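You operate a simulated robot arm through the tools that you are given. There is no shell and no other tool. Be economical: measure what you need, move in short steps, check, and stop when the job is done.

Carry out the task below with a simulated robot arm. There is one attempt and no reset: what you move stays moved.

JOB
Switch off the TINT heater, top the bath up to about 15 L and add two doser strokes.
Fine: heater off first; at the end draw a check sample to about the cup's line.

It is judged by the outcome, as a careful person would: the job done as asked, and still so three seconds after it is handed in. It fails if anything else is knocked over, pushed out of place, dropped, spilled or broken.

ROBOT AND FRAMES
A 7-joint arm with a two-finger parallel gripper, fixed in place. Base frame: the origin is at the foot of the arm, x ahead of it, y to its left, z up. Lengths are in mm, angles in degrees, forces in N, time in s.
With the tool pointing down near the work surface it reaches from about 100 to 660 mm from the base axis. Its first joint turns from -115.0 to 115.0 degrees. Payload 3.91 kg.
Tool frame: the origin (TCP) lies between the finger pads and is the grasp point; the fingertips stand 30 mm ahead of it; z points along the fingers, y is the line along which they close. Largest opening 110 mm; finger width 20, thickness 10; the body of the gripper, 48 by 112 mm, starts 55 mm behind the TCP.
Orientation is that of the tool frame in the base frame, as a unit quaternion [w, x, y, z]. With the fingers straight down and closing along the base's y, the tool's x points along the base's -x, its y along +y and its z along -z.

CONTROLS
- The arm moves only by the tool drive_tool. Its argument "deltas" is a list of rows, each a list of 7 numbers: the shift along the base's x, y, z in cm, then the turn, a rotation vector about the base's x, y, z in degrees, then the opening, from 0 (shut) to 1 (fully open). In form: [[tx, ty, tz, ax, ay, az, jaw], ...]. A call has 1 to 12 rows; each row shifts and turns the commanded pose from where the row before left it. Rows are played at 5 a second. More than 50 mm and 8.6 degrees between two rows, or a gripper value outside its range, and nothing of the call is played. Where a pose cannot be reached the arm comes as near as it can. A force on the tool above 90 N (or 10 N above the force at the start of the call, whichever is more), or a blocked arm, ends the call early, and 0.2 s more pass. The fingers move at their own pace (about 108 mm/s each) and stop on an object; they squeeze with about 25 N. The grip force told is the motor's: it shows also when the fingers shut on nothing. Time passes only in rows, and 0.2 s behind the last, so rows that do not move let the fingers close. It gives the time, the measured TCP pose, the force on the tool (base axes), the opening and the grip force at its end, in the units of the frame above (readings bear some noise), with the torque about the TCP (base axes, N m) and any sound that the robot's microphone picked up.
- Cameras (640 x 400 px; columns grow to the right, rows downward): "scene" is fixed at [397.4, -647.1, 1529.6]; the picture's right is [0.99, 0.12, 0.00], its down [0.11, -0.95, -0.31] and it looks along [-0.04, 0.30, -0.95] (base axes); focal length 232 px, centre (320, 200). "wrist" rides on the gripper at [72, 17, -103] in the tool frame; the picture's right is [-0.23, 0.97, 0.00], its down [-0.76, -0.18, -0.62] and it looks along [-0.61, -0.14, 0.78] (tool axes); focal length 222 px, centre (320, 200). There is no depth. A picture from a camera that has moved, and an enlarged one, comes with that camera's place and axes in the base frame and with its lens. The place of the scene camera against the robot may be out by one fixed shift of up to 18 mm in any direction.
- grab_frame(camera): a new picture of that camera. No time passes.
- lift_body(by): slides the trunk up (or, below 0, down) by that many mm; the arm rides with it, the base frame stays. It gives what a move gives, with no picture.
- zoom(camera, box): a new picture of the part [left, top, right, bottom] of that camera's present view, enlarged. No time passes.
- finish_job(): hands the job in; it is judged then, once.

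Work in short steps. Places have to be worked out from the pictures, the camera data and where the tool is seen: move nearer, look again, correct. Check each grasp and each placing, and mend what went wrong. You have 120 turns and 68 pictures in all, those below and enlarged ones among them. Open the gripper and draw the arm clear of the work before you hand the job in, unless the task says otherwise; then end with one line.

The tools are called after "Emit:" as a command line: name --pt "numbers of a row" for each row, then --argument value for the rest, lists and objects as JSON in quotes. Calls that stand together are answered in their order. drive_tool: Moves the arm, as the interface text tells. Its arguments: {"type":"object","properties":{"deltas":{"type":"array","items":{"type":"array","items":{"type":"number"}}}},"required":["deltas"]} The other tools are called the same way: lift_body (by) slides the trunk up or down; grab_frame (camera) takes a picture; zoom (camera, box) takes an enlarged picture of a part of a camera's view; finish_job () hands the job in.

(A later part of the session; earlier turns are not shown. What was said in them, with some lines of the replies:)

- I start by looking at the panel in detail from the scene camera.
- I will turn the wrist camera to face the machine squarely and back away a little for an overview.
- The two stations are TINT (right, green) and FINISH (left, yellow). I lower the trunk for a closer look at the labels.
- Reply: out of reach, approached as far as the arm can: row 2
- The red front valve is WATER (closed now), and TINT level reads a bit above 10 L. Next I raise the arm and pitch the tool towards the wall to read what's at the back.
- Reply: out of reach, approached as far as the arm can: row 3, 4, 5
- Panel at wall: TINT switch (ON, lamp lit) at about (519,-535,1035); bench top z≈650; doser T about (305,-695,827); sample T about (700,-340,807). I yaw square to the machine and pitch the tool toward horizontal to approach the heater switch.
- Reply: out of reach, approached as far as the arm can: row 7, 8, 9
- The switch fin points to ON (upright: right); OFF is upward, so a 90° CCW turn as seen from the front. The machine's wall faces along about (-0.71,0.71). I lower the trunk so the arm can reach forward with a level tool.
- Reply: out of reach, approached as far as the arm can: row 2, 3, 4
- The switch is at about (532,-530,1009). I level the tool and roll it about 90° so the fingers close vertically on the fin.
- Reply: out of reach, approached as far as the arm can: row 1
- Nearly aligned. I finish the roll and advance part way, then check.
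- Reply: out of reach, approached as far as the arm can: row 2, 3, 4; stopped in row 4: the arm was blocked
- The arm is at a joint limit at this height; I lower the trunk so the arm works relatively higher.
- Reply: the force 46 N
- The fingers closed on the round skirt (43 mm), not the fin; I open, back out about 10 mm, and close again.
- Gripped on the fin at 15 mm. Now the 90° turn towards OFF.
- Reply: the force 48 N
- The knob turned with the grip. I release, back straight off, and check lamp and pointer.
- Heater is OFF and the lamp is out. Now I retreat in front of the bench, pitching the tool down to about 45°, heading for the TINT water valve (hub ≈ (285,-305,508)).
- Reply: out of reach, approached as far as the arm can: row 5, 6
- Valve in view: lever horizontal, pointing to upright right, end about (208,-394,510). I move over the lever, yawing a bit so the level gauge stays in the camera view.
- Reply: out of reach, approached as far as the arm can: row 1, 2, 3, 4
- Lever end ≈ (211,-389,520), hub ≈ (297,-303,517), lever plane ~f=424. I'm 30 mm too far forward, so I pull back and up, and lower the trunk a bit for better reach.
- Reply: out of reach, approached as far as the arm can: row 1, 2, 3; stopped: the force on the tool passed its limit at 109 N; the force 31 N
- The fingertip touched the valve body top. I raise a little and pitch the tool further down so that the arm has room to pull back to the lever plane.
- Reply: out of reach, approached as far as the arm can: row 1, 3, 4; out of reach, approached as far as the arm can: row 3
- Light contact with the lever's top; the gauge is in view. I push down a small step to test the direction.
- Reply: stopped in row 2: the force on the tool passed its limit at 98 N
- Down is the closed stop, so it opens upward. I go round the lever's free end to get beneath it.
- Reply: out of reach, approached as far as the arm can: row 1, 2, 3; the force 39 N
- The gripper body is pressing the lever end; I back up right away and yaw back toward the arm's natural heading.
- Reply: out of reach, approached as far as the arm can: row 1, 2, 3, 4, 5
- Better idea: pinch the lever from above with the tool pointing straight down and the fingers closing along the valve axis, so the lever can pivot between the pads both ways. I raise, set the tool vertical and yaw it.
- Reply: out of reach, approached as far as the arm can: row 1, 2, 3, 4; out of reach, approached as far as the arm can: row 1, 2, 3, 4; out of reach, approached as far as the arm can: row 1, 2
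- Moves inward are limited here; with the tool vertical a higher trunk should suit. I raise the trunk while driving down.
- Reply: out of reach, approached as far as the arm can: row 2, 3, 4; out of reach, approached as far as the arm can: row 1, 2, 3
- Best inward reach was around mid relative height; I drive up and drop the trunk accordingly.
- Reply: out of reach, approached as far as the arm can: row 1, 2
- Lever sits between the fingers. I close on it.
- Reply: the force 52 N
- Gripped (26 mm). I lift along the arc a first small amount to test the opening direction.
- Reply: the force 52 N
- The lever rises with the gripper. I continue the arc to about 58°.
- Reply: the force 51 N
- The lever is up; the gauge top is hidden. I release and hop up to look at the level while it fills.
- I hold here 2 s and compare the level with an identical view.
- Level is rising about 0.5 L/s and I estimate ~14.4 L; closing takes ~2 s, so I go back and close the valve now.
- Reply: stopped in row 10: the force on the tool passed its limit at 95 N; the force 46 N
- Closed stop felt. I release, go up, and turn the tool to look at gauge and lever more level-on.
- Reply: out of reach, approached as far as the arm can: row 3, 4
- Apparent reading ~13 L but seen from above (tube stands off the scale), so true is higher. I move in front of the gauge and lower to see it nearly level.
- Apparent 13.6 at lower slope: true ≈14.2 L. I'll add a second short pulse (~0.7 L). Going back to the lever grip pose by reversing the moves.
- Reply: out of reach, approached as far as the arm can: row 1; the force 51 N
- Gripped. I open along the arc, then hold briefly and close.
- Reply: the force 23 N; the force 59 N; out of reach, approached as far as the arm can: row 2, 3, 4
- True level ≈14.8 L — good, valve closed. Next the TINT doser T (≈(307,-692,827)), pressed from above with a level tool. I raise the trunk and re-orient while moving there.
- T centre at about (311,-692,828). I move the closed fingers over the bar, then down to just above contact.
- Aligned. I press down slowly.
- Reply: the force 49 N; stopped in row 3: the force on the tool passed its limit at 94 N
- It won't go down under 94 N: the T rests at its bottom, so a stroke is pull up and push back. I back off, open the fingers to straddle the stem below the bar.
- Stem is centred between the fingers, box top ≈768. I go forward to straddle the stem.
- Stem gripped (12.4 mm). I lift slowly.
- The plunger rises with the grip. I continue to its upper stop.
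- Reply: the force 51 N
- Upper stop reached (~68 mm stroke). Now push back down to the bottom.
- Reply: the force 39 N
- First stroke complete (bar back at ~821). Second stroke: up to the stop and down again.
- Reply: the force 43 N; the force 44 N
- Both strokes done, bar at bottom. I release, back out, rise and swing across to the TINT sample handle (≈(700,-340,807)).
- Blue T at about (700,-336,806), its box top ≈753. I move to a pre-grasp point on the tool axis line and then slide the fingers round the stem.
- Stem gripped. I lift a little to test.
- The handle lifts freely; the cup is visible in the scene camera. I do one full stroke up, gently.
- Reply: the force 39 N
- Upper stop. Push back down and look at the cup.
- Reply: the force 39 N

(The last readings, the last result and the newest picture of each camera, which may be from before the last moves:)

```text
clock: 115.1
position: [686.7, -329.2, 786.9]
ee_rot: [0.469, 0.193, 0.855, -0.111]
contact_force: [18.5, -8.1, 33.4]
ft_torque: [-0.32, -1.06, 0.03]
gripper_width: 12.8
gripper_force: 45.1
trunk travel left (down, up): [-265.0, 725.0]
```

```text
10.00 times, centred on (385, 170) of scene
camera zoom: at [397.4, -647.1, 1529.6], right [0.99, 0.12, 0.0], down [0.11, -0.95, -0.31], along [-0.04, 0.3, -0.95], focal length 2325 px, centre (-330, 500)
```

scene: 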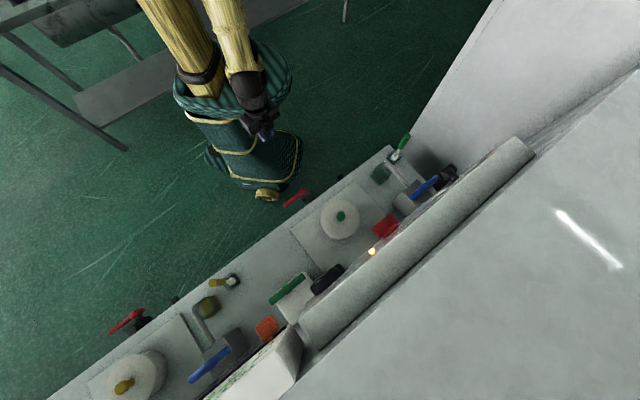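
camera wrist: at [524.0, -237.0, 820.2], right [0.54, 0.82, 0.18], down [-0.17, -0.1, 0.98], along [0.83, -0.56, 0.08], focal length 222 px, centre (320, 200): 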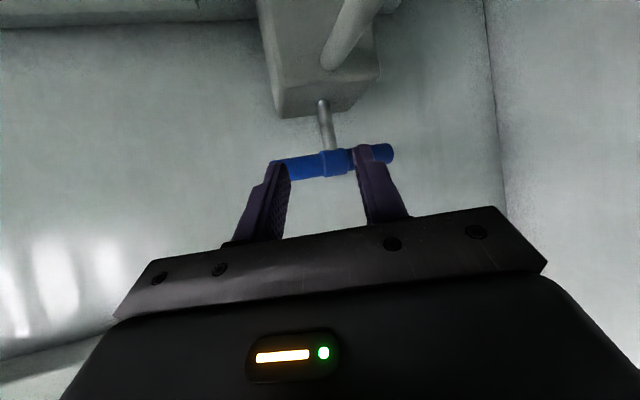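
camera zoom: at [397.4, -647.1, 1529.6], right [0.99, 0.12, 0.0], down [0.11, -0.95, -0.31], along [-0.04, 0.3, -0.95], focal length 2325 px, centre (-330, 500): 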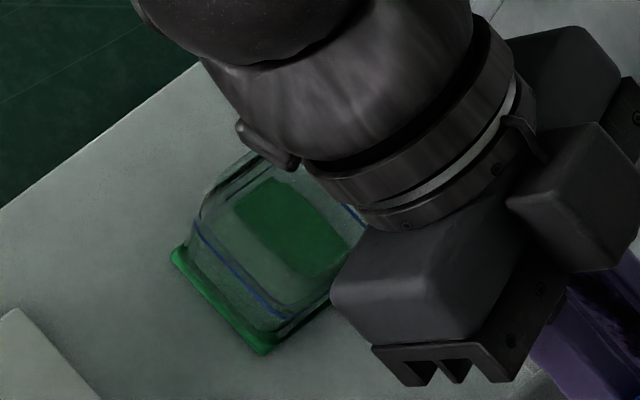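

Back at bottom. Whether the cup got liquid isn't clear from above, so I release, back off and view the cup with the wrist camera.

Emit:
drive_tool --pt "0 0 0.2 0 0 0 0.4" --pt "0 0 0 0 0 0 0.4" --pt "-3.4 1.65 2.2 0 0 0 0.4" --pt "-3.4 1.65 2.5 0 0 0 0.3" --pt "-2.8 2.1 1 3.4 7.2 0 0.1" --pt "-2.8 2.1 0 3.4 7.2 0 0" --pt "-2.8 2.1 0 3.4 7.2 0 0"

Emit:
grab_frame --camera "wrist"

```text
clock: 116.7
position: [533.5, -230.5, 838.2]
ee_rot: [0.274, 0.212, 0.936, -0.068]
contact_force: [-0.3, -0.7, 0.4]
ft_torque: [0.04, 0.05, -0.01]
gripper_width: 0.2
gripper_force: 25.2
trunk travel left (down, up): [-265.0, 725.0]
```

```text
4 pictures are left
camera wrist: at [435.2, -164.1, 885.4], right [0.59, 0.8, 0.11], down [0.2, -0.28, 0.94], along [0.78, -0.54, -0.33], focal length 222 px, centre (320, 200)
```

wrist: 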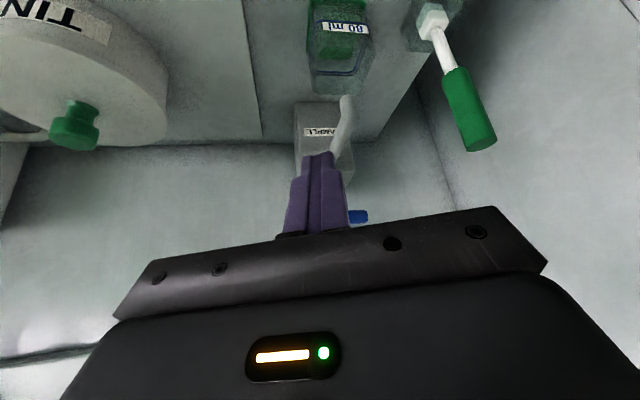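

Emit:
zoom --camera "wrist" --box '[295, 0, 380, 105]'

```text
3.81 times, centred on (338, 52) of wrist
camera zoom: at [435.2, -164.1, 885.4], right [0.59, 0.8, 0.11], down [0.2, -0.28, 0.94], along [0.78, -0.54, -0.33], focal length 846 px, centre (253, 762)
```

zoom: 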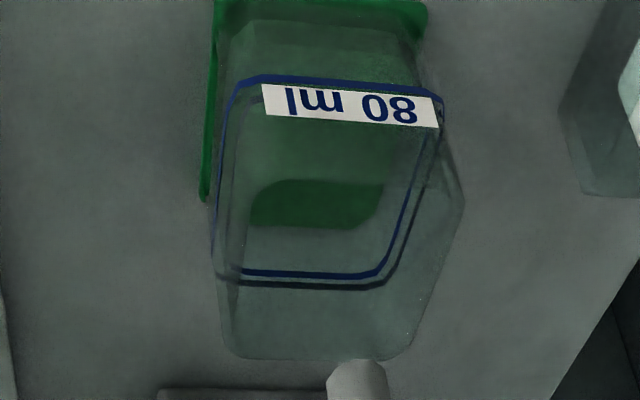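

No clear liquid is visible yet. I return for one more stroke (identical) and then compare the cup from this same viewpoint.

Emit:
drive_tool --pt "2.8 -2.1 0 -3.4 -7.2 0 0.4" --pt "2.8 -2.1 0 -3.4 -7.2 0 0.4" --pt "2.8 -2.1 -1 -3.4 -7.2 0 0.4" --pt "2.3 -1.2 -3.5 0 0 0 0.4" --pt "2.3 -1 -0.9 0 0 0 0.4" --pt "2.2 -1.1 -0.5 0 0 0 0.4" --pt "0 0 0 0 0 0 0" --pt "0 0 0 0 0 0 0"

```text
clock: 118.5
position: [685.6, -327.2, 778.4]
ee_rot: [0.463, 0.195, 0.858, -0.111]
contact_force: [1.0, -5.4, -0.8]
ft_torque: [0.03, -0.24, -0.13]
gripper_width: 12.5
gripper_force: 44.9
trunk travel left (down, up): [-265.0, 725.0]
```

Emit:
drive_tool --pt "0 0 1.1 0 0 0 0" --pt "0 0 1.1 0 0 0 0" --pt "0 0 1.1 0 0 0 0" --pt "0 0 1.1 0 0 0 0" --pt "0 0 1.1 0 0 0 0" --pt "0 0 1.1 0 0 0 0" --pt "0 0 0.8 0 0 0 0" --pt "0 0 0 0 0 0 0" --pt "0 0 0 0 0 0 0" --pt "0 0 0 0 0 0 0"

Emit:
drive_tool --pt "0 0 -1.2 0 0 0 0" --pt "0 0 -1.1 0 0 0 0" --pt "0 0 -1.1 0 0 0 0" --pt "0 0 -1.1 0 0 0 0" --pt "0 0 -1.1 0 0 0 0" --pt "0 0 -1.1 0 0 0 0" --pt "0 0 -0.8 0 0 0 0" --pt "0 0 -0.4 0 0 0 0"

Emit:
drive_tool --pt "0 0 0.2 0 0 0 0.4" --pt "0 0 0.3 0 0 0 0.4" --pt "-2.2 1.1 0.5 0 0 0 0.4" --pt "-2.3 1 0.9 0 0 0 0.4" --pt "-2.3 1.2 3.5 0 0 0 0.3" --pt "-2.8 2.1 1 3.4 7.2 0 0.1" --pt "-2.8 2.1 0 3.4 7.2 0 0" --pt "-2.8 2.1 0 3.4 7.2 0 0"

Emit:
zoom --camera "wrist" --box '[295, 0, 380, 105]'

```text
clock: 120.7
position: [687.6, -330.3, 846.4]
ee_rot: [0.458, 0.196, 0.86, -0.11]
contact_force: [-6.5, -0.1, -39.2]
ft_torque: [0.62, 0.77, -0.07]
gripper_width: 12.2
gripper_force: 44.8
trunk travel left (down, up): [-265.0, 725.0]
```

```text
clock: 122.5
position: [686.4, -327.8, 780.5]
ee_rot: [0.469, 0.194, 0.854, -0.112]
contact_force: [6.9, -5.7, 37.3]
ft_torque: [0.04, -1.21, -0.06]
gripper_width: 13.2
gripper_force: 44.5
trunk travel left (down, up): [-265.0, 725.0]
```

```text
clock: 124.3
position: [532.6, -231.2, 839.2]
ee_rot: [0.274, 0.211, 0.936, -0.069]
contact_force: [-0.5, 0.0, -0.3]
ft_torque: [0.03, 0.01, 0.02]
gripper_width: 0.3
gripper_force: 24.6
trunk travel left (down, up): [-265.0, 725.0]
```

```text
3.81 times, centred on (338, 52) of wrist
camera zoom: at [434.6, -164.1, 887.3], right [0.59, 0.8, 0.11], down [0.2, -0.28, 0.94], along [0.78, -0.54, -0.33], focal length 846 px, centre (253, 762)
```

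zoom: 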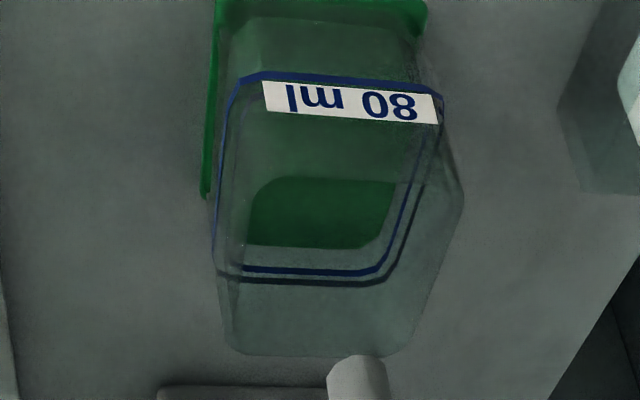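

The liquid surface rose by about a third of the floor-to-line height per stroke (back edge row 223→247, line at 268). One more stroke should bring it to the line.

Emit:
drive_tool --pt "2.8 -2.1 0 -3.4 -7.2 0 0.4" --pt "2.8 -2.1 0 -3.4 -7.2 0 0.4" --pt "2.8 -2.1 -1 -3.4 -7.2 0 0.4" --pt "2.3 -1.2 -3.5 0 0 0 0.4" --pt "2.3 -1 -0.7 0 0 0 0.4" --pt "2.2 -1.1 -0.3 0 0 0 0.4" --pt "0 0 0 0 0 0 0" --pt "0 0 0 0 0 0 0"

Emit:
drive_tool --pt "0 0 1.1 0 0 0 0" --pt "0 0 1.1 0 0 0 0" --pt "0 0 1.1 0 0 0 0" --pt "0 0 1.1 0 0 0 0" --pt "0 0 1.1 0 0 0 0" --pt "0 0 1.1 0 0 0 0" --pt "0 0 0.8 0 0 0 0" --pt "0 0 0 0 0 0 0"

Emit:
drive_tool --pt "0 0 -1.2 0 0 0 0" --pt "0 0 -1.1 0 0 0 0" --pt "0 0 -1.1 0 0 0 0" --pt "0 0 -1.1 0 0 0 0" --pt "0 0 -1.1 0 0 0 0" --pt "0 0 -1.1 0 0 0 0" --pt "0 0 -0.8 0 0 0 0" --pt "0 0 -0.4 0 0 0 0"

Emit:
drive_tool --pt "0 0 0.2 0 0 0 0.4" --pt "0 0 0.1 0 0 0 0.4" --pt "-2.2 1.1 0.3 0 0 0 0.4" --pt "-2.3 1 0.7 0 0 0 0.4" --pt "-2.3 1.2 3.5 0 0 0 0.3" --pt "-2.8 2.1 1 3.4 7.2 0 0.1" --pt "-2.8 2.1 0 3.4 7.2 0 0" --pt "-2.8 2.1 0 3.4 7.2 0 0"

Emit:
zoom --camera "wrist" --box '[295, 0, 380, 105]'

```text
clock: 126.1
position: [685.9, -329.0, 783.9]
ee_rot: [0.464, 0.195, 0.857, -0.111]
contact_force: [3.3, -4.7, -0.5]
ft_torque: [0.1, -0.3, -0.04]
gripper_width: 12.4
gripper_force: 44.9
trunk travel left (down, up): [-265.0, 725.0]
```

```text
clock: 127.9
position: [687.6, -331.0, 848.7]
ee_rot: [0.457, 0.196, 0.861, -0.108]
contact_force: [-12.3, 2.4, -43.0]
ft_torque: [0.78, 0.88, -0.13]
gripper_width: 12.4
gripper_force: 45.5
trunk travel left (down, up): [-265.0, 725.0]
```

```text
clock: 129.7
position: [685.5, -328.7, 785.7]
ee_rot: [0.469, 0.193, 0.855, -0.111]
contact_force: [11.7, -10.6, 35.0]
ft_torque: [-0.39, -1.06, -0.1]
gripper_width: 12.7
gripper_force: 45.1
trunk travel left (down, up): [-265.0, 725.0]
```

```text
clock: 131.5
position: [533.1, -232.6, 834.8]
ee_rot: [0.274, 0.212, 0.936, -0.069]
contact_force: [0.1, -0.3, 0.0]
ft_torque: [0.01, 0.0, 0.02]
gripper_width: 0.3
gripper_force: 25.0
trunk travel left (down, up): [-265.0, 725.0]
```

```text
3.81 times, centred on (338, 52) of wrist
camera zoom: at [436.1, -164.9, 882.5], right [0.59, 0.8, 0.11], down [0.2, -0.28, 0.94], along [0.78, -0.54, -0.33], focal length 846 px, centre (253, 762)
```

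zoom: 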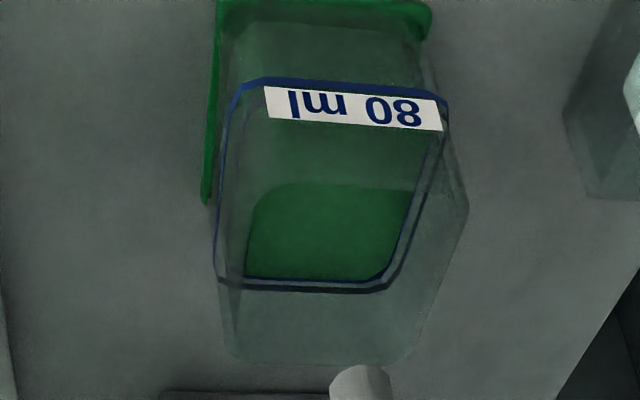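

The sample now reaches the cup's 80 ml line. I open the gripper and draw the arm clear, then take a last look.

Emit:
drive_tool --pt "-2 1 4 0 0 0 0.5" --pt "-3 1.5 3 0 0 0 1" --pt "-4 1 2 0 0 0 1" --pt "-4 0 2 0 0 0 1" --pt "-4 0 2 0 0 0 1" --pt "-4 0 0 0 0 0 1"

Emit:
grab_frame --camera "scene"

```text
clock: 132.9
position: [323.1, -198.4, 965.6]
ee_rot: [0.276, 0.209, 0.936, -0.068]
contact_force: [-0.3, 0.7, 0.1]
ft_torque: [-0.01, 0.03, 0.01]
gripper_width: 110.0
gripper_force: 0.0
trunk travel left (down, up): [-265.0, 725.0]
```

```text
0 pictures are left
```

scene: 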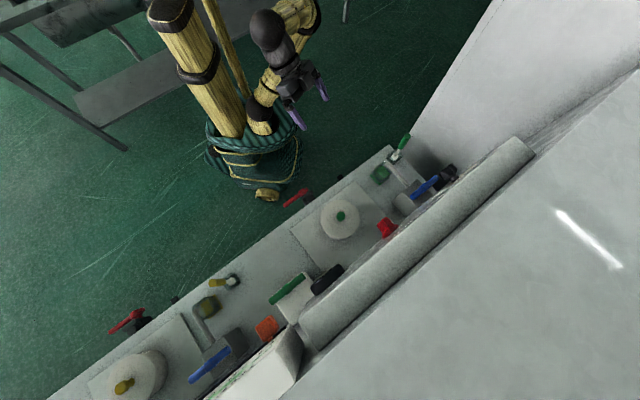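

The lamp is out, the water lever is closed, both handles are down and the arm is clear, so I hand in the job.

Emit:
finish_job

```text
The job is handed in.
```

The TINT heater was switched off first, the bath was topped up to about 14.8 L (my reading from the gauge, corrected for viewing angle) and the valve closed, two full doser strokes were added, and the check sample was drawn to the cup's 80 ml line.
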